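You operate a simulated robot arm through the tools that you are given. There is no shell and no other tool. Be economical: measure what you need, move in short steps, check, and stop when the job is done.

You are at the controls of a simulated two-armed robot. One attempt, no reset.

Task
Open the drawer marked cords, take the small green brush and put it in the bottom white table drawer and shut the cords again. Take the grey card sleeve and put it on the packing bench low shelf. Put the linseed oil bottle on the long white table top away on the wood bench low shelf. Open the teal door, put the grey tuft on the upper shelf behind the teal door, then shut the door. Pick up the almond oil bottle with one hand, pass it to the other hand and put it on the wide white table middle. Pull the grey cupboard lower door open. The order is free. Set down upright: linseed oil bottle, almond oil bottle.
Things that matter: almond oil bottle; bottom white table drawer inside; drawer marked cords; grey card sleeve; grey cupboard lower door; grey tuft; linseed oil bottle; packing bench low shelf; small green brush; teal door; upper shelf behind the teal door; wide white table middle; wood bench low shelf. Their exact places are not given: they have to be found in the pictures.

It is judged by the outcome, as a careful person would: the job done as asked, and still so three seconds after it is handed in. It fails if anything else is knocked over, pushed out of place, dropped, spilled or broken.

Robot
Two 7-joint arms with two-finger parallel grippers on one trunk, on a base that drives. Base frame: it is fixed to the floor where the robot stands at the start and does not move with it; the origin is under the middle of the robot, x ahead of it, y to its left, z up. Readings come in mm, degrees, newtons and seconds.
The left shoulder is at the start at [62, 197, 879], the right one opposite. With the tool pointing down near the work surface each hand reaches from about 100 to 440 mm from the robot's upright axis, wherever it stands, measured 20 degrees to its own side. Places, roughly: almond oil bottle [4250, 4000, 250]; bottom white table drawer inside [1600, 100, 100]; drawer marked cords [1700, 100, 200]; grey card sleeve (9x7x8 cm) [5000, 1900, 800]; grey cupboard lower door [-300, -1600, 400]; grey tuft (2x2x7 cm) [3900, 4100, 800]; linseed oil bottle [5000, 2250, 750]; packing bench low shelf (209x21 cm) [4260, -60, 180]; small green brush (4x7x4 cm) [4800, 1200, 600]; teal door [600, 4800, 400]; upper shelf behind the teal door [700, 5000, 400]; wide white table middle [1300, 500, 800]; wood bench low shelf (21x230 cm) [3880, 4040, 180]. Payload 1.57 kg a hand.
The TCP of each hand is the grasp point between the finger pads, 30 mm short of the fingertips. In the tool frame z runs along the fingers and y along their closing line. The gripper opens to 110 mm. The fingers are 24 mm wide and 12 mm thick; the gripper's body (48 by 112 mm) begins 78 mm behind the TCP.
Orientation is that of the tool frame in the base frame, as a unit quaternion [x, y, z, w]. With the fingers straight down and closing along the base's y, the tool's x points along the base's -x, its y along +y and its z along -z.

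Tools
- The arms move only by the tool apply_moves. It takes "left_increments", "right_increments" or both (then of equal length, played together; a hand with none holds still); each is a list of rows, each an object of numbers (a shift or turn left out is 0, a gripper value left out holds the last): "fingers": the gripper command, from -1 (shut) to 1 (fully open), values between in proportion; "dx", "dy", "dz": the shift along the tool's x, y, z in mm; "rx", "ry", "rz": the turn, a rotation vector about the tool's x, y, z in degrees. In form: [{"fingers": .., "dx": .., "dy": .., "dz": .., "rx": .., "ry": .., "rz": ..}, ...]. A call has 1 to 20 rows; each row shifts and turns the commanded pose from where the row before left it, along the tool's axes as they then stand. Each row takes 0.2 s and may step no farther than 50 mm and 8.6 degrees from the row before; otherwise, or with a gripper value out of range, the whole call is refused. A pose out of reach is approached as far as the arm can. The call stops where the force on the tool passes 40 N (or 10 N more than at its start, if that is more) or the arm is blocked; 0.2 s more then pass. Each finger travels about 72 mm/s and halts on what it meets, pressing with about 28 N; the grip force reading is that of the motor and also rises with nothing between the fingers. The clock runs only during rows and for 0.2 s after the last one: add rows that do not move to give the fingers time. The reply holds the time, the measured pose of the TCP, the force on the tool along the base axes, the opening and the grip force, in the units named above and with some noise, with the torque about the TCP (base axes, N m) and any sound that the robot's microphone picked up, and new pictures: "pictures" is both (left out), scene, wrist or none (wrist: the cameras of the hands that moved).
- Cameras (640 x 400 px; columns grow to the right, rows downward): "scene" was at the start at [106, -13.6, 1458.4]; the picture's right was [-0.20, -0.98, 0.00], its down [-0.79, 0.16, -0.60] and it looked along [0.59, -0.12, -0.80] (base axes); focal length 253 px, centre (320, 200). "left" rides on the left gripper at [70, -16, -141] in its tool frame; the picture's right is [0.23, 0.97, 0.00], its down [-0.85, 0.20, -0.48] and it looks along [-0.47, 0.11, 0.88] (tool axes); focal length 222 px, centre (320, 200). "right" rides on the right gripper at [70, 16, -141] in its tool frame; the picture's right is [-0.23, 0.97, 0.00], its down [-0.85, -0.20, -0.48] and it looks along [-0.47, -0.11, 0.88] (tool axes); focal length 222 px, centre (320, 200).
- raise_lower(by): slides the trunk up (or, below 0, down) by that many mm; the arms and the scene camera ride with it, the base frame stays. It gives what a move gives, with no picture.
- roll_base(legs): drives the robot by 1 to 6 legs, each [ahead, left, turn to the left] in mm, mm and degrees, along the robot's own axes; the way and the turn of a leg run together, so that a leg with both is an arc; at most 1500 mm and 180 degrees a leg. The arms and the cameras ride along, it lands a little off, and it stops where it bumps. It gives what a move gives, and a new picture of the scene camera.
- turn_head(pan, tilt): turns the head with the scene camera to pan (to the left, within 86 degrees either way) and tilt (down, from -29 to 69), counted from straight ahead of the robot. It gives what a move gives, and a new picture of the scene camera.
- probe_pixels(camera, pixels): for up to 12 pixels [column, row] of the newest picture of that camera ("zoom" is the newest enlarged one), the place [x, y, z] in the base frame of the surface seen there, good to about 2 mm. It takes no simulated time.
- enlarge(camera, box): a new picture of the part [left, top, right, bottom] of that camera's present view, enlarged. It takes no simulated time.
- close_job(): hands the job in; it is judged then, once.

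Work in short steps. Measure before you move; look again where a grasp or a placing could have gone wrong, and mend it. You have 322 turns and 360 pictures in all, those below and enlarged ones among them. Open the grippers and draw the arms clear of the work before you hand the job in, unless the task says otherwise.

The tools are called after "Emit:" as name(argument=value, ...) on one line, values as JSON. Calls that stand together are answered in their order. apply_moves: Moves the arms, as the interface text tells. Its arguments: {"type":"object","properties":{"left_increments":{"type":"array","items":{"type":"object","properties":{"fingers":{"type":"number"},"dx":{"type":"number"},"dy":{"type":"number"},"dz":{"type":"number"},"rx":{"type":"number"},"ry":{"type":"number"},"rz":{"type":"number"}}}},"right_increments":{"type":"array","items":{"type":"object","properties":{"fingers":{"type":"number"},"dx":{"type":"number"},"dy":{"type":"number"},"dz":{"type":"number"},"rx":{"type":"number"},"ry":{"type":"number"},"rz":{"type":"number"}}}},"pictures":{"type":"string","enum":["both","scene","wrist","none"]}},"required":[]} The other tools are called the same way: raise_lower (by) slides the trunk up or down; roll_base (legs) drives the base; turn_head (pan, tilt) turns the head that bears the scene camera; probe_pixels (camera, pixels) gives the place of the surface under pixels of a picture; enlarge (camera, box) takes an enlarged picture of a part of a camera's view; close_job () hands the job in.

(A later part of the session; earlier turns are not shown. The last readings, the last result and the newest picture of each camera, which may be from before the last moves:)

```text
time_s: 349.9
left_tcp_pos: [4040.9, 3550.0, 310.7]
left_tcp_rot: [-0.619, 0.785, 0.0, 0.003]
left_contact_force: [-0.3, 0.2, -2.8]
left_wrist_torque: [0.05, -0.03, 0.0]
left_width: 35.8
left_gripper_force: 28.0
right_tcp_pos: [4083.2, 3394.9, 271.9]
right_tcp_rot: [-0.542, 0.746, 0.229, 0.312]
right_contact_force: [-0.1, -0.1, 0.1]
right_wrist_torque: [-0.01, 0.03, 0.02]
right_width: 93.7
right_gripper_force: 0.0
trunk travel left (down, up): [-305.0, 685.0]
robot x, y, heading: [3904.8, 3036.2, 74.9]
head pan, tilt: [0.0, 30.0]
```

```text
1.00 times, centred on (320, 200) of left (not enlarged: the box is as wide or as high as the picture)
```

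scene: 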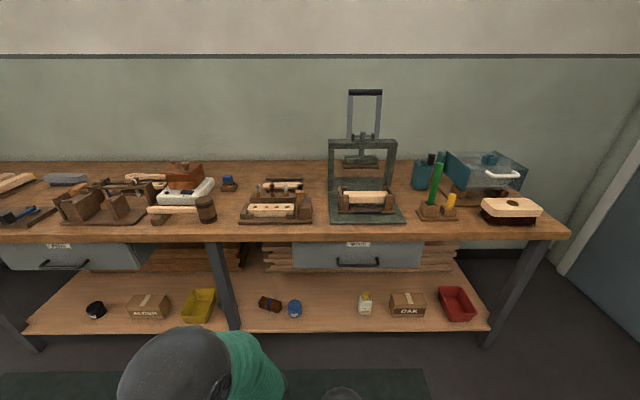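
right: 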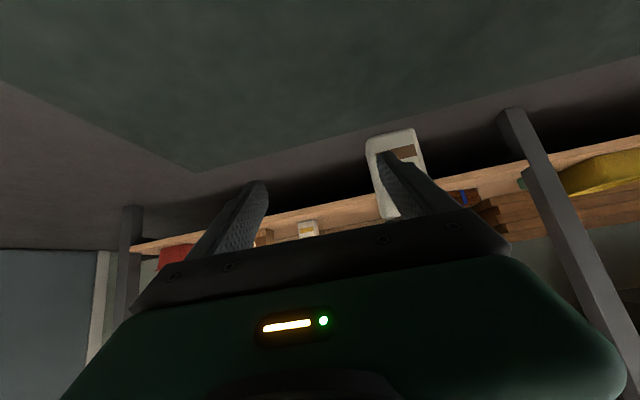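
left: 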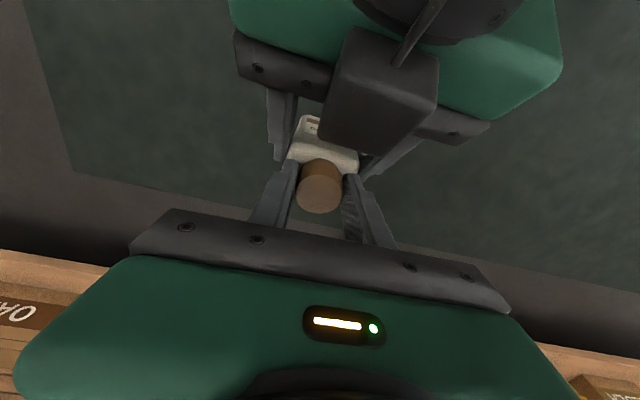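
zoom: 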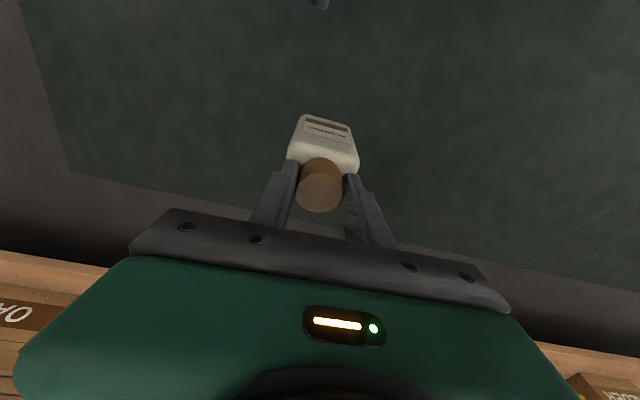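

Handover succeeded. Now I swing the left hand clear to its side, raise the trunk and look for the grey tuft on the bench top.

Emit:
apply_moves(left_increments=[{"dy": 40}, {"dy": 40}, {"dy": 40, "dx": 20}, {"dy": 20, "dx": 30}, {"dx": 40}, {"dx": 40}], right_increments=[{"dy": -20}, {"dy": -20}, {}, {}, {}, {}], pictures="none")

Emit:
raise_lower(by=400)

Emit:
raise_lower(by=260)

Emit:
turn_head(pan=0, tilt=42)

```text
time_s: 351.3
left_tcp_pos: [3872.7, 3457.3, 311.2]
left_tcp_rot: [-0.619, 0.785, 0.001, 0.005]
left_contact_force: [-0.5, 0.3, -2.9]
left_wrist_torque: [0.03, 0.01, 0.0]
left_width: 36.1
left_gripper_force: 27.7
right_tcp_pos: [4118.7, 3380.2, 270.3]
right_tcp_rot: [-0.549, 0.742, 0.228, 0.31]
right_contact_force: [0.2, 0.2, -0.5]
right_wrist_torque: [0.01, 0.03, 0.0]
right_width: 93.4
right_gripper_force: 0.1
trunk travel left (down, up): [-305.0, 685.0]
robot x, y, heading: [3903.7, 3038.9, 74.8]
head pan, tilt: [0.0, 30.0]
```

```text
time_s: 355.1
left_tcp_pos: [3871.8, 3457.1, 711.3]
left_tcp_rot: [-0.619, 0.785, 0.001, 0.002]
left_contact_force: [-0.6, 0.2, -2.7]
left_wrist_torque: [0.02, -0.02, 0.0]
left_width: 36.1
left_gripper_force: 27.7
right_tcp_pos: [4117.6, 3379.9, 669.8]
right_tcp_rot: [-0.549, 0.742, 0.228, 0.31]
right_contact_force: [0.4, 0.5, -0.4]
right_wrist_torque: [0.01, 0.0, 0.01]
right_width: 93.6
right_gripper_force: 0.1
trunk travel left (down, up): [-705.0, 285.0]
robot x, y, heading: [3901.1, 3035.6, 74.7]
head pan, tilt: [0.0, 30.0]
```

```text
time_s: 357.8
left_tcp_pos: [3872.6, 3457.3, 971.5]
left_tcp_rot: [-0.619, 0.785, 0.001, 0.002]
left_contact_force: [0.1, 0.4, -3.1]
left_wrist_torque: [0.02, -0.01, -0.04]
left_width: 36.3
left_gripper_force: 28.1
right_tcp_pos: [4118.3, 3380.8, 930.9]
right_tcp_rot: [-0.549, 0.742, 0.228, 0.31]
right_contact_force: [-0.3, 0.9, 0.0]
right_wrist_torque: [0.01, 0.0, 0.0]
right_width: 93.5
right_gripper_force: 0.0
trunk travel left (down, up): [-965.0, 25.0]
robot x, y, heading: [3903.0, 3039.9, 74.6]
head pan, tilt: [0.0, 30.0]
```

```text
time_s: 358.5
left_tcp_pos: [3873.1, 3457.9, 971.8]
left_tcp_rot: [-0.619, 0.785, 0.001, 0.003]
left_contact_force: [-0.2, 0.6, -3.5]
left_wrist_torque: [-0.01, 0.0, 0.0]
left_width: 35.9
left_gripper_force: 28.4
right_tcp_pos: [4117.3, 3380.8, 929.9]
right_tcp_rot: [-0.549, 0.742, 0.228, 0.31]
right_contact_force: [0.1, -1.1, -0.1]
right_wrist_torque: [0.01, -0.01, -0.01]
right_width: 93.6
right_gripper_force: 0.1
trunk travel left (down, up): [-965.0, 25.0]
robot x, y, heading: [3899.7, 3039.9, 74.5]
head pan, tilt: [0.0, 42.0]
```

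scene: 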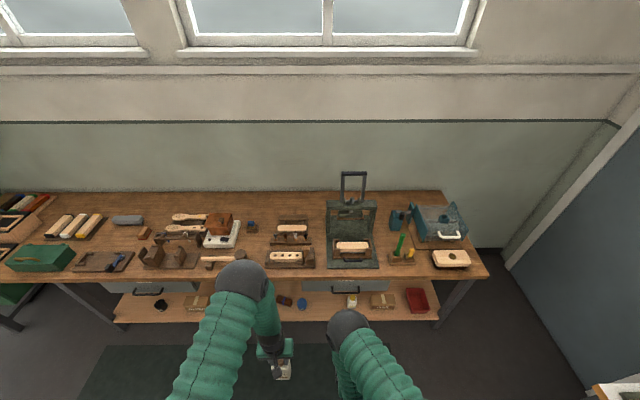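

I zoom onto the bench area with the little brush rack at (290,232).

Emit:
enlarge(camera="scene", box=[240, 205, 340, 270])

Emit:
enlarge(camera="scene", box=[100, 200, 260, 280])

```text
6.15 times, centred on (290, 238) of scene
```

zoom: 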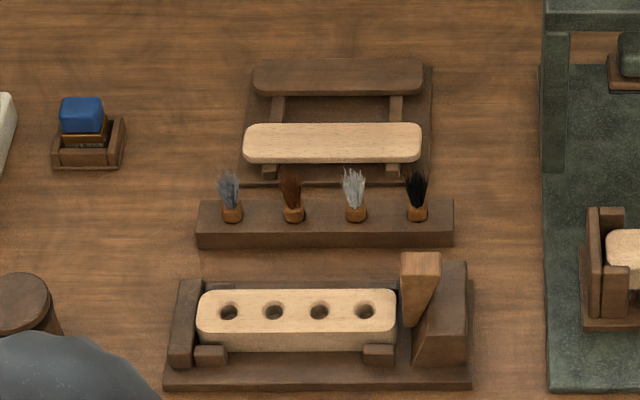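

```text
4.00 times, centred on (180, 240) of scene
```

zoom: 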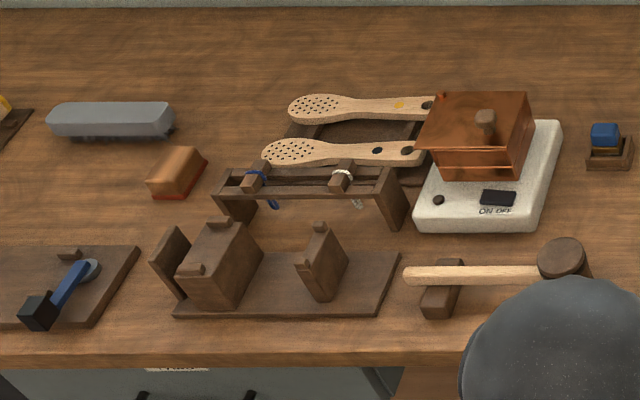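

Emit:
enlarge(camera="scene", box=[262, 225, 318, 260])

Emit:
probe_pixels(camera="zoom", pixels=[[155, 100], [155, 130], [158, 185], [158, 160], [265, 185], [370, 185], [480, 180], [160, 240], [155, 75], [330, 50], [330, 210], [200, 330]])

```text
11.43 times, centred on (290, 242) of scene
```

zoom: 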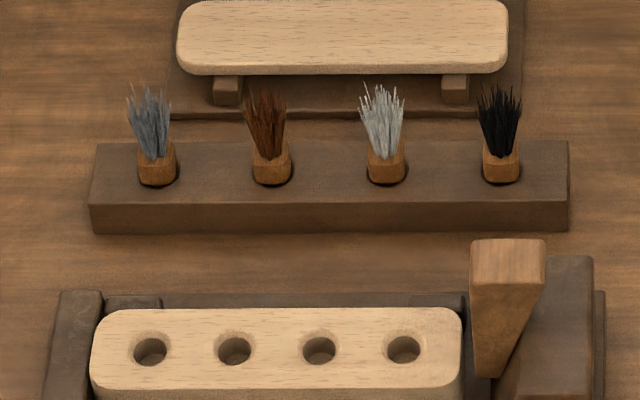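

```text
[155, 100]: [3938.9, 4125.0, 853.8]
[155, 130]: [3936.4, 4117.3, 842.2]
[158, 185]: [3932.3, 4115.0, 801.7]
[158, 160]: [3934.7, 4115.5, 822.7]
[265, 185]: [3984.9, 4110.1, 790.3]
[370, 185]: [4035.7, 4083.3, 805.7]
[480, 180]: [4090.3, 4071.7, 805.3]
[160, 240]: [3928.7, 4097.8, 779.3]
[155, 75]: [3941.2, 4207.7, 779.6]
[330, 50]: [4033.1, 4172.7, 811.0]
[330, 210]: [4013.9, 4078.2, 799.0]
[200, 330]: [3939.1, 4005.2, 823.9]
```

The grey tuft is the left one in the rack at (3935,4121), ferrule z 803–828. I extend the right hand 150 mm, retract the left (bottle) 80 mm, set right opening to 36 mm.

Emit:
apply_moves(left_increments=[{"dx": 20}, {"dx": 20}, {"dx": 20}, {"dx": 20}, {}], right_increments=[{"dx": -21, "dz": 21, "fingers": -0.34}, {"dx": -21, "dz": 21}, {"dx": -21, "dz": 21}, {"dx": -21, "dz": 21}, {"dx": -21, "dz": 21}], pictures="none")

```text
time_s: 359.7
left_tcp_pos: [3850.7, 3380.5, 969.9]
left_tcp_rot: [-0.619, 0.785, 0.001, 0.002]
left_contact_force: [0.3, 0.6, -3.3]
left_wrist_torque: [-0.05, -0.02, 0.02]
left_width: 36.5
left_gripper_force: 28.5
right_tcp_pos: [4159.6, 3523.4, 929.0]
right_tcp_rot: [-0.55, 0.742, 0.228, 0.309]
right_contact_force: [-0.3, 0.7, 0.8]
right_wrist_torque: [0.01, 0.01, 0.01]
right_width: 36.1
right_gripper_force: 0.0
trunk travel left (down, up): [-965.0, 25.0]
robot x, y, heading: [3899.5, 3039.0, 74.3]
head pan, tilt: [0.0, 42.0]
```

Emit:
roll_base(legs=[[0, 380, 0], [400, 0, 0]])

Emit:
enlarge(camera="right", box=[160, 60, 480, 260])

```text
time_s: 364.3
left_tcp_pos: [3578.8, 3869.9, 971.0]
left_tcp_rot: [-0.622, 0.783, 0.0, 0.004]
left_contact_force: [-0.1, 0.7, -2.4]
left_wrist_torque: [-0.02, -0.02, 0.01]
left_width: 35.7
left_gripper_force: 27.7
right_tcp_pos: [3887.9, 4015.8, 930.4]
right_tcp_rot: [-0.552, 0.739, 0.229, 0.311]
right_contact_force: [-0.3, -0.3, 0.0]
right_wrist_torque: [0.01, -0.03, -0.02]
right_width: 36.2
right_gripper_force: 0.0
trunk travel left (down, up): [-965.0, 25.0]
robot x, y, heading: [3641.2, 3526.8, 75.0]
head pan, tilt: [0.0, 42.0]
```

scene: 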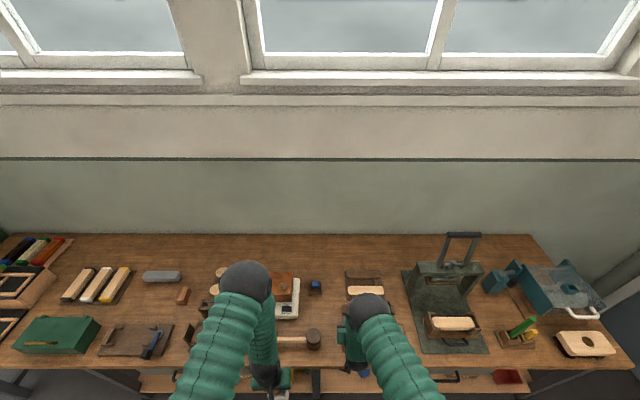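

```text
2.00 times, centred on (320, 160) of right
```

zoom: 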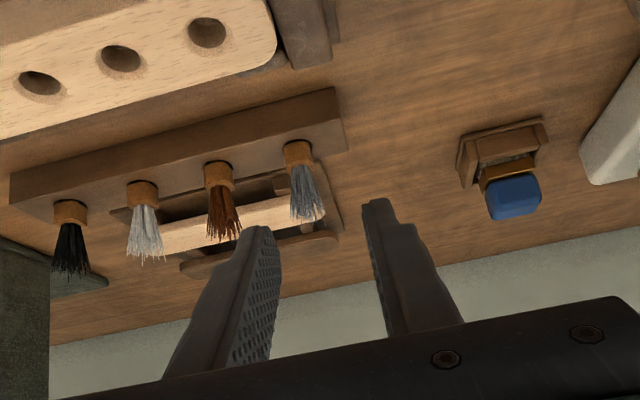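

Emit:
probe_pixels(camera="zoom", pixels=[[297, 152], [290, 155], [305, 153], [300, 162], [303, 180], [310, 205], [218, 170], [205, 225], [260, 200]])

```text
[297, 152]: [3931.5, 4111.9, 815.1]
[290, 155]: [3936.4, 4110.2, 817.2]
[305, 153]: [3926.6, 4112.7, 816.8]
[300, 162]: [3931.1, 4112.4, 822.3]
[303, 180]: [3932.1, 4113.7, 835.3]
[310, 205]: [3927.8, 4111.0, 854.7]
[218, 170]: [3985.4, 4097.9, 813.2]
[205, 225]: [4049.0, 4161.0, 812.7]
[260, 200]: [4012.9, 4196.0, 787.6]
```

I move dy −14 and 95 mm along the axis, then check.

Emit:
apply_moves(right_increments=[{"dy": -14, "dx": -3}, {"dz": 32}, {"dz": 32}, {"dz": 31}], pictures="wrist")

Emit:
enlarge(camera="right", box=[200, 80, 440, 230])

```text
time_s: 365.3
left_tcp_pos: [3580.6, 3872.5, 969.9]
left_tcp_rot: [-0.623, 0.782, 0.0, 0.003]
left_contact_force: [0.2, 0.6, -2.9]
left_wrist_torque: [-0.01, 0.0, 0.0]
left_width: 36.4
left_gripper_force: 27.9
right_tcp_pos: [3923.1, 4076.4, 864.6]
right_tcp_rot: [-0.553, 0.739, 0.229, 0.309]
right_contact_force: [0.7, -0.2, 0.1]
right_wrist_torque: [-0.03, 0.0, -0.01]
right_width: 36.5
right_gripper_force: 0.0
trunk travel left (down, up): [-965.0, 25.0]
robot x, y, heading: [3635.9, 3528.2, 75.0]
head pan, tilt: [0.0, 42.0]
```

right: 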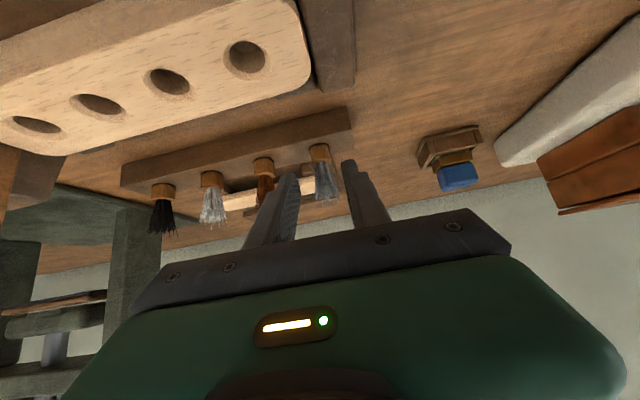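

```text
2.67 times, centred on (320, 155) of right
```

zoom: 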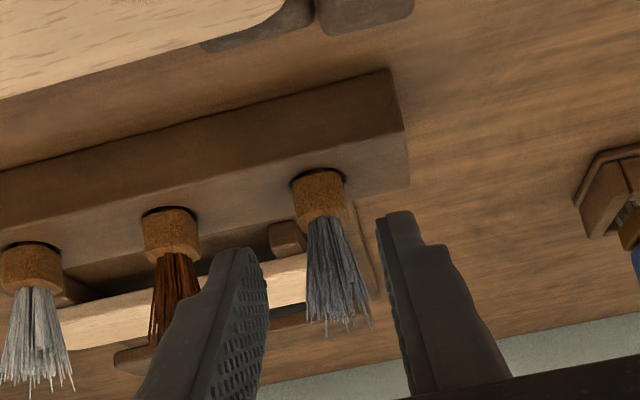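

Emit:
apply_moves(right_increments=[{"dz": 21, "dy": 1, "dx": -2}, {"dz": 20, "dy": 1}, {"fingers": -1}, {"fingers": -1}, {"fingers": -1}], pictures="wrist")

Emit:
enlarge(camera="right", box=[200, 80, 440, 230])

```text
time_s: 366.7
left_tcp_pos: [3582.7, 3868.8, 972.0]
left_tcp_rot: [-0.622, 0.783, 0.002, 0.003]
left_contact_force: [-0.2, -0.3, -3.1]
left_wrist_torque: [0.01, 0.02, -0.04]
left_width: 36.0
left_gripper_force: 27.9
right_tcp_pos: [3932.2, 4174.8, 903.5]
right_tcp_rot: [-0.534, 0.725, 0.27, 0.341]
right_contact_force: [0.0, 0.6, -0.7]
right_wrist_torque: [-0.02, 0.01, 0.02]
right_width: 0.0
right_gripper_force: 21.2
trunk travel left (down, up): [-965.0, 25.0]
robot x, y, heading: [3638.7, 3523.6, 75.1]
head pan, tilt: [0.0, 42.0]
stopped in row 5 (right hand): the arm was blocked; the commanded pose is now the measured one
```

right: 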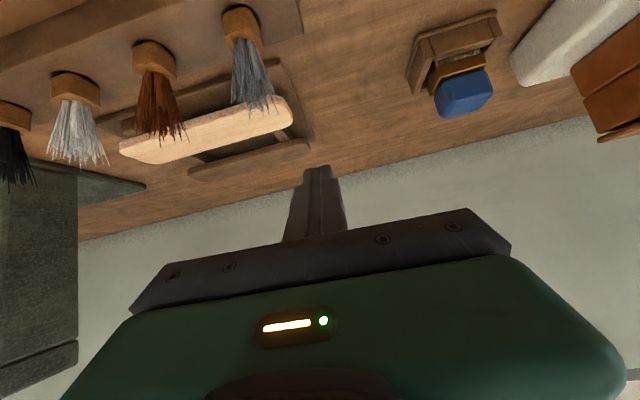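

```text
2.67 times, centred on (320, 155) of right
```

zoom: 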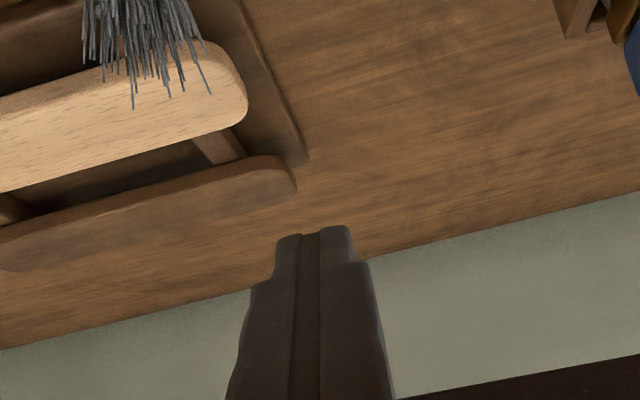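

The arm was over-extended and drifted (tuft untouched). I retract, restore pitch, and bring the base 70 mm closer.

Emit:
apply_moves(right_increments=[{"dz": -40, "fingers": -0.34}, {"dz": -40}, {"dz": -40}, {"ry": 6.5}], pictures="none")

Emit:
roll_base(legs=[[80, 0, 0]])

```text
time_s: 367.7
left_tcp_pos: [3582.4, 3868.7, 972.0]
left_tcp_rot: [-0.623, 0.783, 0.003, 0.004]
left_contact_force: [0.1, 0.5, -2.2]
left_wrist_torque: [-0.01, 0.03, 0.01]
left_width: 35.7
left_gripper_force: 28.2
right_tcp_pos: [3903.0, 4082.4, 976.1]
right_tcp_rot: [-0.548, 0.743, 0.239, 0.299]
right_contact_force: [-0.4, 0.0, -0.7]
right_wrist_torque: [0.02, -0.01, 0.01]
right_width: 36.2
right_gripper_force: 0.1
trunk travel left (down, up): [-965.0, 25.0]
robot x, y, heading: [3640.0, 3525.1, 75.1]
head pan, tilt: [0.0, 42.0]
```

```text
time_s: 368.7
left_tcp_pos: [3601.2, 3937.2, 975.3]
left_tcp_rot: [-0.622, 0.783, 0.004, 0.008]
left_contact_force: [0.1, -0.8, -3.0]
left_wrist_torque: [0.0, 0.01, 0.0]
left_width: 35.9
left_gripper_force: 28.0
right_tcp_pos: [3923.0, 4149.7, 984.8]
right_tcp_rot: [-0.547, 0.742, 0.243, 0.303]
right_contact_force: [0.1, 0.4, -0.1]
right_wrist_torque: [0.04, 0.0, -0.02]
right_width: 36.4
right_gripper_force: 0.0
trunk travel left (down, up): [-965.0, 25.0]
robot x, y, heading: [3659.3, 3607.6, 75.2]
head pan, tilt: [0.0, 42.0]
```

scene: 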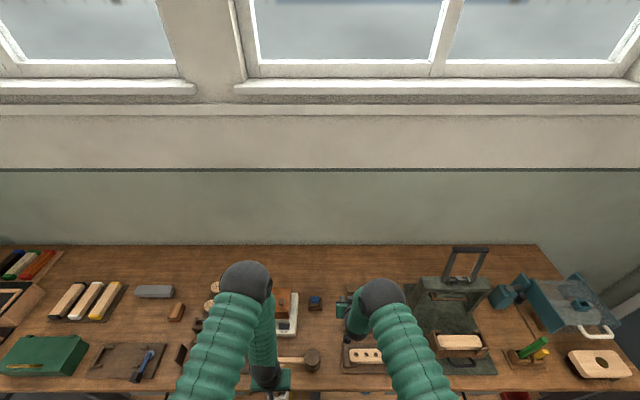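

I move back-down to the pre-grasp and check with the wrist camera.

Emit:
apply_moves(right_increments=[{"dx": 33, "dy": -8}, {"dx": 33, "dy": -8}, {"dx": 33, "dy": -8}, {"dx": 33}, {"dz": 15}], pictures="none")

Emit:
enlarge(camera="right", box=[200, 80, 440, 230])

Emit:
probe_pixels(camera="zoom", pixels=[[320, 190], [320, 200], [300, 190], [340, 190]])

```text
time_s: 369.9
left_tcp_pos: [3602.9, 3947.5, 971.2]
left_tcp_rot: [-0.622, 0.783, 0.002, 0.003]
left_contact_force: [0.1, 0.8, -2.5]
left_wrist_torque: [0.01, 0.02, -0.01]
left_width: 35.9
left_gripper_force: 28.6
right_tcp_pos: [3920.8, 4072.8, 874.0]
right_tcp_rot: [-0.549, 0.743, 0.24, 0.298]
right_contact_force: [0.5, -0.5, 0.0]
right_wrist_torque: [0.05, 0.0, 0.01]
right_width: 36.2
right_gripper_force: 0.0
trunk travel left (down, up): [-965.0, 25.0]
robot x, y, heading: [3661.5, 3604.5, 75.2]
head pan, tilt: [0.0, 42.0]
```

```text
2.67 times, centred on (320, 155) of right
```

zoom: 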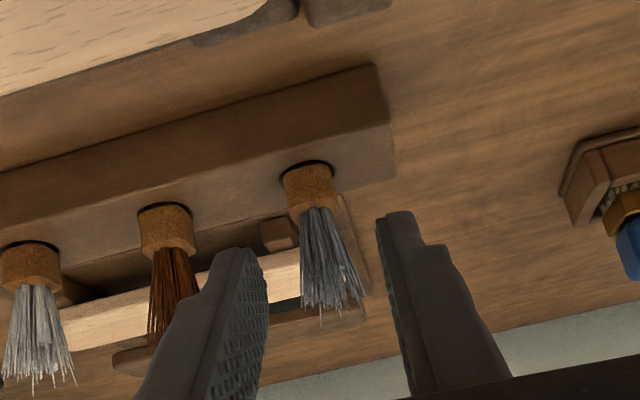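

```text
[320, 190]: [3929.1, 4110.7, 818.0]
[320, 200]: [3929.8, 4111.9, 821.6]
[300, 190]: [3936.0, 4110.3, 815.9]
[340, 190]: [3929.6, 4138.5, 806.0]
```

Straight ahead 52 mm, then close.

Emit:
apply_moves(right_increments=[{"dz": 18, "dy": -1}, {"dz": 18}, {"dz": 16}, {"fingers": -1}, {"fingers": -1}], pictures="none")

Emit:
enlarge(camera="right", box=[200, 80, 440, 230])

```text
time_s: 371.1
left_tcp_pos: [3602.8, 3945.2, 971.5]
left_tcp_rot: [-0.621, 0.783, 0.002, 0.004]
left_contact_force: [-0.3, 0.4, -2.6]
left_wrist_torque: [0.0, 0.03, 0.01]
left_width: 36.1
left_gripper_force: 28.7
right_tcp_pos: [3934.7, 4108.9, 837.0]
right_tcp_rot: [-0.548, 0.743, 0.24, 0.3]
right_contact_force: [0.6, -0.3, 0.9]
right_wrist_torque: [-0.04, 0.02, -0.03]
right_width: 16.6
right_gripper_force: 28.3
trunk travel left (down, up): [-965.0, 25.0]
robot x, y, heading: [3657.0, 3608.0, 75.4]
head pan, tilt: [0.0, 42.0]
```

```text
2.67 times, centred on (320, 155) of right
```

zoom: 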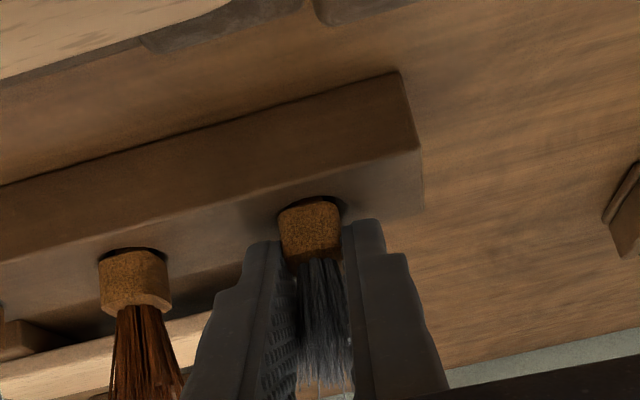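

Gripped (16.6 mm). I lift straight up with the trunk 24 mm and check.

Emit:
raise_lower(by=24)

Emit:
apply_moves(right_increments=[{"dx": -14, "dz": -14}, {"dx": -14, "dz": -14}, {"dx": -14, "dz": -14}], pictures="none")

Emit:
enlarge(camera="right", box=[160, 60, 480, 260])

```text
time_s: 371.8
left_tcp_pos: [3603.1, 3945.0, 997.5]
left_tcp_rot: [-0.622, 0.783, 0.002, 0.004]
left_contact_force: [-0.6, 0.0, -2.7]
left_wrist_torque: [0.02, 0.0, 0.0]
left_width: 36.6
left_gripper_force: 28.0
right_tcp_pos: [3933.4, 4109.1, 862.6]
right_tcp_rot: [-0.548, 0.743, 0.24, 0.299]
right_contact_force: [-0.1, 0.4, -0.2]
right_wrist_torque: [0.01, 0.01, -0.02]
right_width: 15.9
right_gripper_force: 28.3
trunk travel left (down, up): [-989.0, 1.0]
robot x, y, heading: [3661.3, 3602.3, 75.3]
head pan, tilt: [0.0, 42.0]
```

```text
time_s: 372.6
left_tcp_pos: [3603.5, 3945.4, 996.1]
left_tcp_rot: [-0.622, 0.783, 0.002, 0.004]
left_contact_force: [0.0, 0.7, -2.6]
left_wrist_torque: [0.02, 0.0, -0.01]
left_width: 36.1
left_gripper_force: 28.5
right_tcp_pos: [3934.7, 4108.8, 920.4]
right_tcp_rot: [-0.548, 0.743, 0.24, 0.3]
right_contact_force: [0.3, 0.5, -0.2]
right_wrist_torque: [0.01, 0.02, -0.02]
right_width: 16.3
right_gripper_force: 27.9
trunk travel left (down, up): [-989.0, 1.0]
robot x, y, heading: [3661.0, 3606.1, 75.1]
head pan, tilt: [0.0, 42.0]
```

```text
2.00 times, centred on (320, 160) of right
```

zoom: 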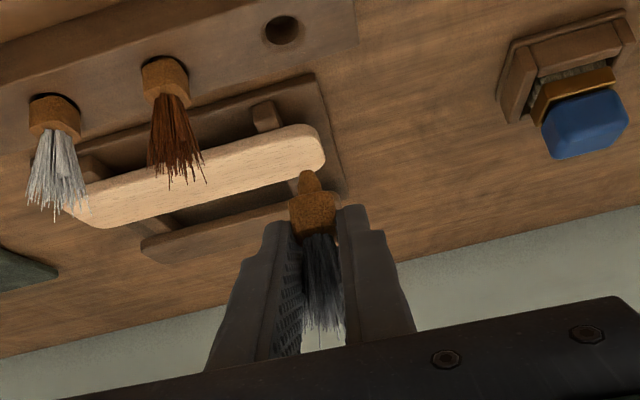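

The tuft is held with its peg. I back off from the bench and look to the left for the route toward the teal door side.

Emit:
roll_base(legs=[[-450, 0, 0]])

Emit:
turn_head(pan=86, tilt=20)

```text
time_s: 375.4
left_tcp_pos: [3485.3, 3504.1, 996.0]
left_tcp_rot: [-0.62, 0.785, 0.001, 0.002]
left_contact_force: [0.1, 0.6, -3.6]
left_wrist_torque: [0.02, 0.01, 0.01]
left_width: 36.1
left_gripper_force: 28.2
right_tcp_pos: [3819.5, 3665.7, 921.2]
right_tcp_rot: [-0.546, 0.745, 0.239, 0.299]
right_contact_force: [0.6, -0.1, -0.2]
right_wrist_torque: [-0.02, 0.01, -0.01]
right_width: 16.3
right_gripper_force: 28.1
trunk travel left (down, up): [-989.0, 1.0]
robot x, y, heading: [3541.8, 3162.5, 74.7]
head pan, tilt: [0.0, 42.0]
```

scene: 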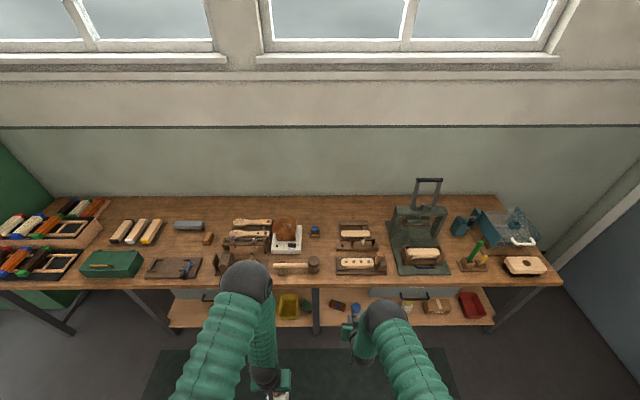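

```text
time_s: 377.0
left_tcp_pos: [3486.1, 3500.5, 996.5]
left_tcp_rot: [-0.62, 0.784, 0.002, 0.004]
left_contact_force: [0.3, -0.1, -2.1]
left_wrist_torque: [0.0, -0.01, -0.03]
left_width: 36.1
left_gripper_force: 27.4
right_tcp_pos: [3818.5, 3662.4, 921.5]
right_tcp_rot: [-0.545, 0.745, 0.239, 0.301]
right_contact_force: [0.6, 0.1, 0.2]
right_wrist_torque: [0.01, -0.01, 0.01]
right_width: 16.5
right_gripper_force: 27.8
trunk travel left (down, up): [-989.0, 1.0]
robot x, y, heading: [3540.5, 3163.4, 74.7]
head pan, tilt: [85.9, 20.0]
```

scene: 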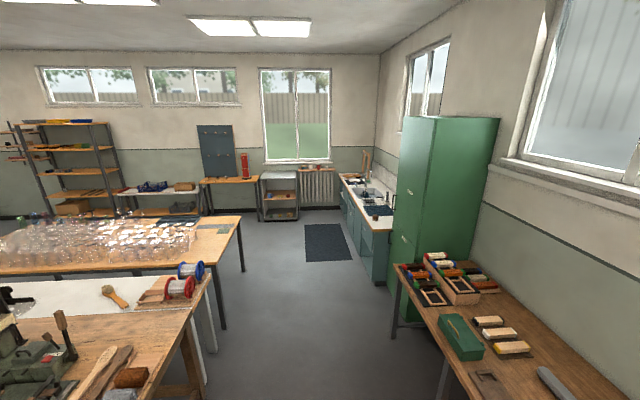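

A clear passage leads west past the table ends. I probe obstacles for the route.

Emit:
probe_pixels(camera="scene", pixels=[[207, 380], [225, 325], [244, 270], [400, 318], [388, 285], [345, 215], [300, 280], [330, 240], [300, 215], [210, 210], [238, 215], [130, 215]])

Emit:
enlarge(camera="scene", box=[320, 150, 420, 300])

```text
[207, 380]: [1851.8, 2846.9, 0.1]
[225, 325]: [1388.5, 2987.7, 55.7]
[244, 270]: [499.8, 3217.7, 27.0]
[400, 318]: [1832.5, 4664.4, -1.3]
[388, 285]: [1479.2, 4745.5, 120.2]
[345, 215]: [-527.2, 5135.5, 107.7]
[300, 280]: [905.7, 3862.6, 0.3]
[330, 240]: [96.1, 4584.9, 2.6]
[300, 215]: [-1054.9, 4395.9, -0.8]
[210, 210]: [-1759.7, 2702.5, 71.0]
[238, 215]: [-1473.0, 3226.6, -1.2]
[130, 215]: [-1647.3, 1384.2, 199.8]
```

```text
2.67 times, centred on (370, 225) of scene
```

zoom: 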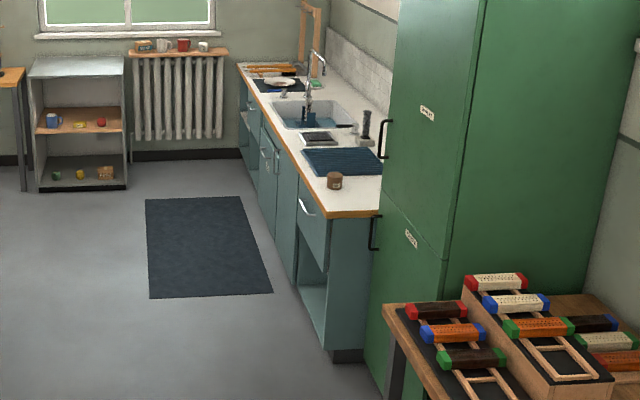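

I drive west through the passage to near the sink unit.

Emit:
roll_base(legs=[[0, 0, 91.7], [1358, 0, 0], [1358, 0, 0]])

Emit:
turn_head(pan=-80, tilt=35)

```text
time_s: 393.8
left_tcp_pos: [625.5, 3910.3, 996.4]
left_tcp_rot: [0.992, -0.123, -0.005, -0.002]
left_contact_force: [0.3, -0.8, -3.5]
left_wrist_torque: [0.02, 0.01, 0.01]
left_width: 36.1
left_gripper_force: 28.2
right_tcp_pos: [467.1, 4246.0, 922.7]
right_tcp_rot: [0.911, -0.147, -0.382, -0.047]
right_contact_force: [1.0, 0.1, 0.6]
right_wrist_torque: [-0.01, -0.02, 0.04]
right_width: 16.4
right_gripper_force: 27.8
trunk travel left (down, up): [-989.0, 1.0]
robot x, y, heading: [962.0, 3965.4, 163.9]
head pan, tilt: [85.9, 20.0]
```

scene: 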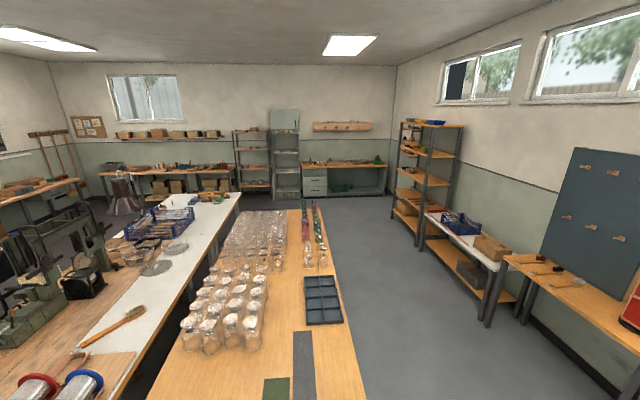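

```text
time_s: 396.3
left_tcp_pos: [625.4, 3910.6, 996.9]
left_tcp_rot: [0.992, -0.123, -0.006, -0.002]
left_contact_force: [-0.6, 0.2, -2.3]
left_wrist_torque: [0.04, -0.01, 0.03]
left_width: 36.3
left_gripper_force: 28.3
right_tcp_pos: [468.0, 4245.9, 920.3]
right_tcp_rot: [0.911, -0.147, -0.383, -0.046]
right_contact_force: [0.7, -0.8, 1.3]
right_wrist_torque: [0.01, 0.01, -0.02]
right_width: 16.3
right_gripper_force: 27.8
trunk travel left (down, up): [-989.0, 1.0]
robot x, y, heading: [962.3, 3963.3, 163.8]
head pan, tilt: [-80.0, 35.0]
```

scene: 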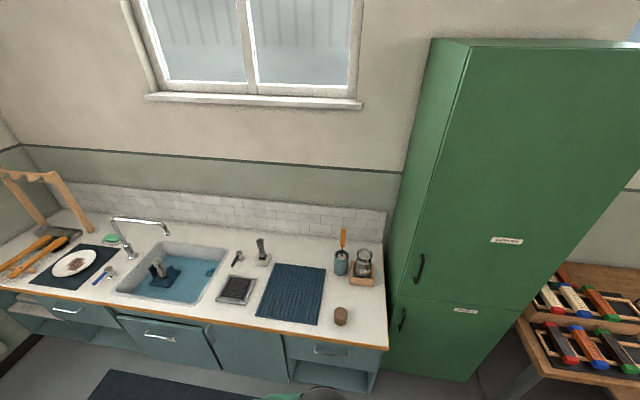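

Emit:
enlarge(camera="scene", box=[0, 270, 400, 400])

Emit:
probe_pixels(camera="scene", pixels=[[165, 336], [150, 334], [178, 340], [122, 322], [205, 335], [67, 311], [330, 350], [240, 345], [230, 360], [390, 345], [160, 360]])

```text
1.60 times, centred on (200, 335) of scene
```

zoom: 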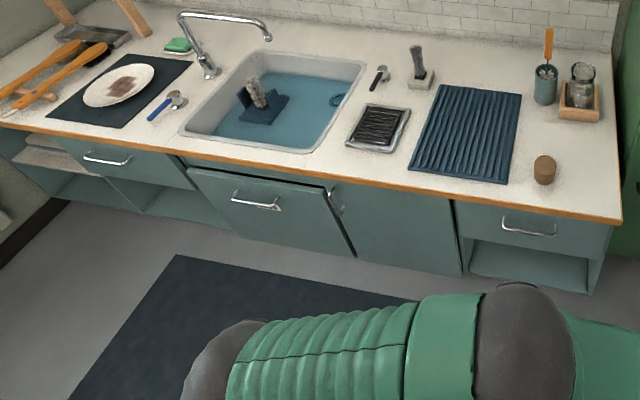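

```text
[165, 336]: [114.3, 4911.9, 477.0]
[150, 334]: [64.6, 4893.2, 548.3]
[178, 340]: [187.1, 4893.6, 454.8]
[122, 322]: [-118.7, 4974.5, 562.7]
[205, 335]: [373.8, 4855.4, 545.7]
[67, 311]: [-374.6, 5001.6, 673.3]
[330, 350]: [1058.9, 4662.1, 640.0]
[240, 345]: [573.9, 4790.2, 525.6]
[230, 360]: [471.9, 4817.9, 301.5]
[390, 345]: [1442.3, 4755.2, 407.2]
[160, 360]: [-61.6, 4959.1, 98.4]
```

The teal door is the right-hand panel with its handle at the left (around x≈370–750). I'll come back; first I carry the almond bottle around to the start side of the white table.

Emit:
roll_base(legs=[[1157, 716, 0], [0, 0, -178.8], [70, -1224, 0], [70, -1224, 0], [442, -684, 0], [442, -684, 0]])

Emit:
turn_head(pan=15, tilt=35)

```text
time_s: 429.9
left_tcp_pos: [37.5, -264.4, 997.6]
left_tcp_rot: [0.117, 0.993, -0.004, 0.005]
left_contact_force: [0.6, -0.3, -2.0]
left_wrist_torque: [0.0, 0.0, -0.02]
left_width: 36.1
left_gripper_force: 28.0
right_tcp_pos: [200.1, -598.1, 923.1]
right_tcp_rot: [0.14, 0.912, -0.045, 0.383]
right_contact_force: [-0.1, -0.2, 0.7]
right_wrist_torque: [-0.03, 0.07, 0.01]
right_width: 16.4
right_gripper_force: 27.9
trunk travel left (down, up): [-989.0, 1.0]
robot x, y, heading: [-300.1, -327.8, -15.3]
head pan, tilt: [-80.0, 35.0]
```

scene: 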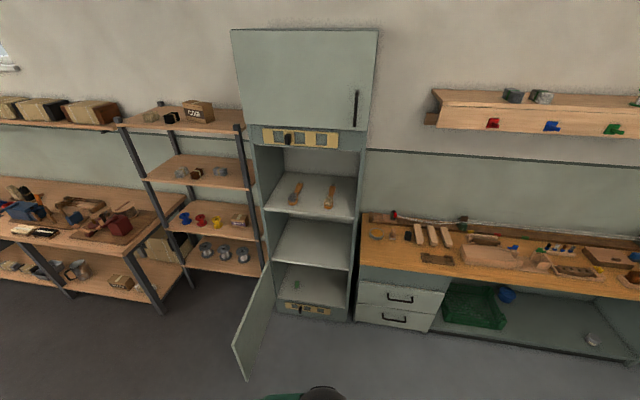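

```text
time_s: 431.6
left_tcp_pos: [34.9, -266.9, 997.7]
left_tcp_rot: [0.117, 0.993, -0.002, 0.006]
left_contact_force: [0.5, 0.9, -2.5]
left_wrist_torque: [0.0, -0.01, -0.01]
left_width: 36.1
left_gripper_force: 27.9
right_tcp_pos: [199.3, -601.1, 923.9]
right_tcp_rot: [0.139, 0.912, -0.043, 0.384]
right_contact_force: [-0.7, 0.2, -0.1]
right_wrist_torque: [0.0, 0.02, -0.02]
right_width: 16.5
right_gripper_force: 27.5
trunk travel left (down, up): [-989.0, 1.0]
robot x, y, heading: [-300.6, -321.3, -15.3]
head pan, tilt: [15.0, 35.0]
```

scene: 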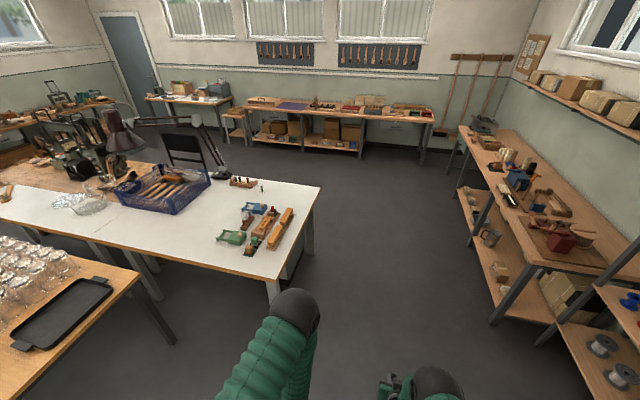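

I probe the white table surface to locate (1300,500) and free space.

Emit:
probe_pixels(camera="scene", pixels=[[200, 220], [180, 220], [150, 225], [200, 205], [165, 215], [120, 230], [270, 278], [138, 285], [100, 215], [40, 268], [220, 240], [140, 240]])

Emit:
enlarge(camera="scene", box=[40, 150, 330, 330])

```text
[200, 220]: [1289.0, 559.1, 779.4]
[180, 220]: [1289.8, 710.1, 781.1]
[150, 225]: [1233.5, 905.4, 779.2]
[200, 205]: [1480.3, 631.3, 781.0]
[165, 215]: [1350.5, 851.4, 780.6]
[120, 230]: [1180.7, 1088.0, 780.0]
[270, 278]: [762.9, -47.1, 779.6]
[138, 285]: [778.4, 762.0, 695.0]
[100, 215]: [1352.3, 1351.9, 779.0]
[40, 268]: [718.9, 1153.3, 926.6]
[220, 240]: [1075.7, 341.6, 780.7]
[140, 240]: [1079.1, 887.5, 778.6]
```

```text
2.21 times, centred on (185, 240) of scene
```

zoom: 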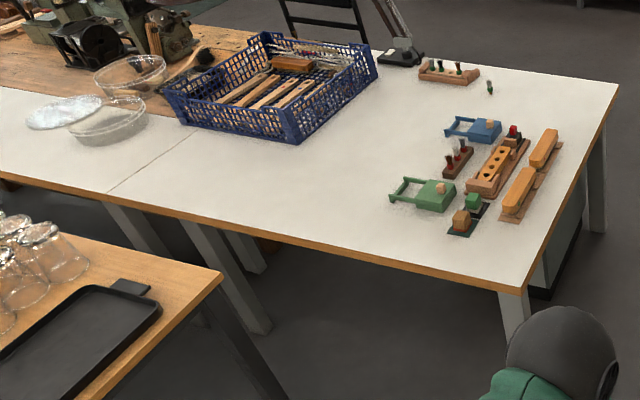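

The middle of the white table at (1300,500) is clear. I extend the left arm 240 mm forward here to test its reach.

Emit:
apply_moves(left_increments=[{"dx": -40}, {"dx": -40}, {"dx": -40}, {"dx": -40}, {"dx": -40}, {"dx": -40}], pictures="none")

```text
time_s: 433.0
left_tcp_pos: [274.3, -324.7, 1000.1]
left_tcp_rot: [0.116, 0.993, -0.001, 0.005]
left_contact_force: [0.2, 0.2, -2.7]
left_wrist_torque: [0.01, -0.01, 0.03]
left_width: 36.1
left_gripper_force: 28.5
right_tcp_pos: [201.1, -600.4, 922.1]
right_tcp_rot: [0.139, 0.912, -0.044, 0.384]
right_contact_force: [0.2, -0.5, 0.4]
right_wrist_torque: [0.01, 0.02, 0.0]
right_width: 16.3
right_gripper_force: 27.9
trunk travel left (down, up): [-989.0, 1.0]
robot x, y, heading: [-297.5, -320.9, -15.3]
head pan, tilt: [15.0, 35.0]
```

Reach OK (553 ahead). I shift the left hand 50 mm left, lift/retract the right hand, and drive to the pre-position in front of the table.

Emit:
apply_moves(left_increments=[{"dy": 17}, {"dy": 17}, {"dy": 16}, {}, {}], right_increments=[{"dx": 7, "dz": -35}, {"dx": 7, "dz": -35}, {"dx": 7, "dz": -35}, {"dx": 7, "dz": -35}, {"dx": 7, "dz": -35}], pictures="none")

Emit:
roll_base(legs=[[440, 1016, 0]])

```text
time_s: 434.2
left_tcp_pos: [283.3, -274.6, 1001.7]
left_tcp_rot: [0.116, 0.993, -0.002, 0.007]
left_contact_force: [-0.3, 0.0, -2.7]
left_wrist_torque: [0.03, -0.01, -0.04]
left_width: 35.7
left_gripper_force: 28.5
right_tcp_pos: [56.8, -559.8, 1021.1]
right_tcp_rot: [0.14, 0.912, -0.044, 0.384]
right_contact_force: [-0.5, -0.1, 0.2]
right_wrist_torque: [-0.01, 0.0, -0.02]
right_width: 16.4
right_gripper_force: 27.4
trunk travel left (down, up): [-989.0, 1.0]
robot x, y, heading: [-302.1, -324.9, -15.1]
head pan, tilt: [15.0, 35.0]
```

```text
time_s: 440.0
left_tcp_pos: [987.8, 603.4, 1002.3]
left_tcp_rot: [0.122, 0.993, -0.001, 0.007]
left_contact_force: [-0.6, -0.5, -3.0]
left_wrist_torque: [-0.01, -0.02, 0.03]
left_width: 35.9
left_gripper_force: 27.8
right_tcp_pos: [760.8, 320.6, 1019.8]
right_tcp_rot: [0.146, 0.911, -0.044, 0.384]
right_contact_force: [1.1, -0.2, -0.5]
right_wrist_torque: [0.0, 0.02, -0.01]
right_width: 16.6
right_gripper_force: 28.1
trunk travel left (down, up): [-989.0, 1.0]
robot x, y, heading: [404.4, 563.0, -15.9]
head pan, tilt: [15.0, 35.0]
```

scene: 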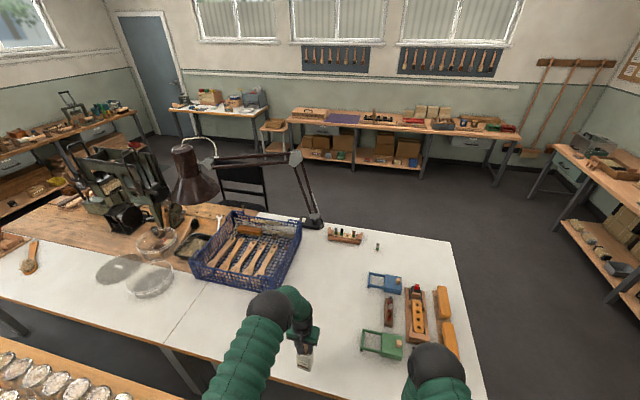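

I drive 295 mm forward over the table (robot stops if it bumps).

Emit:
roll_base(legs=[[200, -15, 0], [60, 0, 0]])

```text
time_s: 442.2
left_tcp_pos: [1223.2, 526.6, 1009.9]
left_tcp_rot: [0.12, 0.993, -0.003, 0.013]
left_contact_force: [-0.1, -0.7, -1.4]
left_wrist_torque: [0.0, 0.02, 0.04]
left_width: 36.1
left_gripper_force: 27.6
right_tcp_pos: [994.1, 243.9, 1025.7]
right_tcp_rot: [0.143, 0.909, -0.045, 0.39]
right_contact_force: [-0.8, 0.1, -0.1]
right_wrist_torque: [-0.03, -0.07, 0.01]
right_width: 16.3
right_gripper_force: 28.3
trunk travel left (down, up): [-989.0, 1.0]
robot x, y, heading: [647.3, 480.7, -15.5]
head pan, tilt: [15.0, 35.0]
```

scene: 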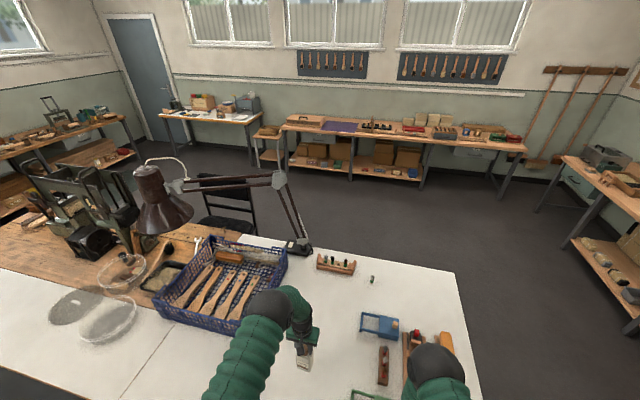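

Emit:
roll_base(legs=[[40, 0, 0]])

Emit:
apply_moves(left_increments=[{"dx": -15, "dz": 20}, {"dx": -15, "dz": 20}], pictures="wrist")

```text
time_s: 443.1
left_tcp_pos: [1257.3, 516.2, 1009.8]
left_tcp_rot: [0.121, 0.993, -0.003, 0.013]
left_contact_force: [-1.3, -0.2, -2.4]
left_wrist_torque: [0.02, 0.01, -0.02]
left_width: 36.0
left_gripper_force: 28.2
right_tcp_pos: [1028.6, 233.7, 1026.3]
right_tcp_rot: [0.143, 0.909, -0.045, 0.389]
right_contact_force: [-0.4, 0.2, 0.1]
right_wrist_torque: [-0.02, -0.08, 0.01]
right_width: 16.5
right_gripper_force: 28.2
trunk travel left (down, up): [-989.0, 1.0]
robot x, y, heading: [691.1, 468.5, -15.7]
head pan, tilt: [15.0, 35.0]
```

scene: 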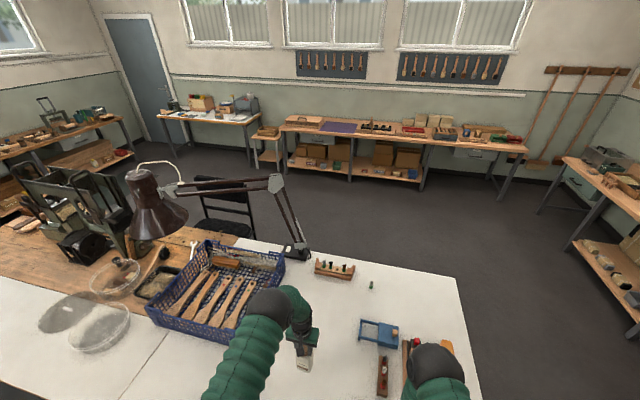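

```text
time_s: 443.7
left_tcp_pos: [1298.1, 505.6, 964.2]
left_tcp_rot: [0.121, 0.993, -0.003, 0.009]
left_contact_force: [0.7, 0.4, -2.8]
left_wrist_torque: [0.0, -0.01, 0.0]
left_width: 35.9
left_gripper_force: 27.7
right_tcp_pos: [1037.6, 230.8, 1023.3]
right_tcp_rot: [0.143, 0.911, -0.045, 0.385]
right_contact_force: [0.2, -0.9, 0.3]
right_wrist_torque: [0.01, 0.0, -0.01]
right_width: 16.3
right_gripper_force: 27.7
trunk travel left (down, up): [-989.0, 1.0]
robot x, y, heading: [690.5, 470.6, -15.8]
head pan, tilt: [15.0, 35.0]
```

left: 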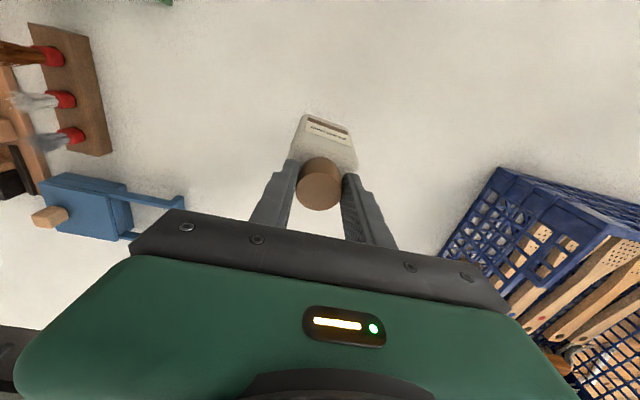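

Exactly over (1298,506). I lower by trunk to near contact.

Emit:
raise_lower(by=-42)

Emit:
raise_lower(by=-5)

```text
time_s: 444.5
left_tcp_pos: [1293.0, 505.9, 921.7]
left_tcp_rot: [0.121, 0.993, -0.003, 0.009]
left_contact_force: [-0.8, 0.4, -2.4]
left_wrist_torque: [-0.01, -0.01, 0.0]
left_width: 35.7
left_gripper_force: 28.2
right_tcp_pos: [1035.2, 232.5, 981.1]
right_tcp_rot: [0.143, 0.91, -0.045, 0.387]
right_contact_force: [-0.7, -0.4, 0.2]
right_wrist_torque: [0.0, -0.01, -0.02]
right_width: 16.3
right_gripper_force: 28.2
trunk travel left (down, up): [-947.0, 43.0]
robot x, y, heading: [689.8, 472.5, -15.5]
head pan, tilt: [15.0, 35.0]
```

```text
time_s: 445.1
left_tcp_pos: [1294.3, 503.7, 921.3]
left_tcp_rot: [0.122, 0.993, -0.001, 0.012]
left_contact_force: [-1.5, 2.1, 27.2]
left_wrist_torque: [0.64, -0.33, 0.01]
left_width: 36.7
left_gripper_force: 28.2
right_tcp_pos: [1034.2, 229.9, 977.6]
right_tcp_rot: [0.143, 0.91, -0.044, 0.386]
right_contact_force: [0.1, -0.3, -1.1]
right_wrist_torque: [-0.02, 0.01, 0.01]
right_width: 16.4
right_gripper_force: 28.4
trunk travel left (down, up): [-942.0, 48.0]
robot x, y, heading: [690.8, 468.6, -15.6]
head pan, tilt: [15.0, 35.0]
```

Contact. I ease up 3 mm and open the fingers.

Emit:
raise_lower(by=3)

Emit:
apply_moves(left_increments=[{"fingers": -0.2}, {"fingers": 0.1}, {"fingers": 0.1}, {}], pictures="wrist")

```text
time_s: 445.6
left_tcp_pos: [1294.5, 504.0, 919.7]
left_tcp_rot: [0.121, 0.993, -0.002, 0.009]
left_contact_force: [2.2, -0.1, 7.6]
left_wrist_torque: [0.15, -0.59, -0.07]
left_width: 35.9
left_gripper_force: 27.9
right_tcp_pos: [1037.0, 230.3, 979.8]
right_tcp_rot: [0.143, 0.911, -0.044, 0.385]
right_contact_force: [0.2, 0.6, 0.2]
right_wrist_torque: [0.04, 0.01, 0.0]
right_width: 16.4
right_gripper_force: 27.8
trunk travel left (down, up): [-945.0, 45.0]
robot x, y, heading: [688.9, 468.2, -15.8]
head pan, tilt: [15.0, 35.0]
```

```text
time_s: 446.6
left_tcp_pos: [1296.6, 503.8, 919.1]
left_tcp_rot: [0.121, 0.993, -0.003, 0.009]
left_contact_force: [0.0, 0.3, 1.6]
left_wrist_torque: [-0.01, 0.02, 0.01]
left_width: 60.5
left_gripper_force: 0.0
right_tcp_pos: [1036.8, 231.0, 978.5]
right_tcp_rot: [0.142, 0.911, -0.044, 0.385]
right_contact_force: [0.3, 0.2, 0.4]
right_wrist_torque: [-0.01, 0.0, -0.02]
right_width: 16.7
right_gripper_force: 28.5
trunk travel left (down, up): [-945.0, 45.0]
robot x, y, heading: [689.1, 470.4, -15.7]
head pan, tilt: [15.0, 35.0]
```

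left: 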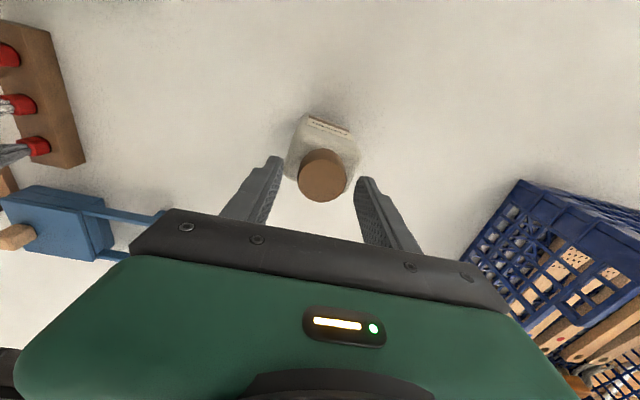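

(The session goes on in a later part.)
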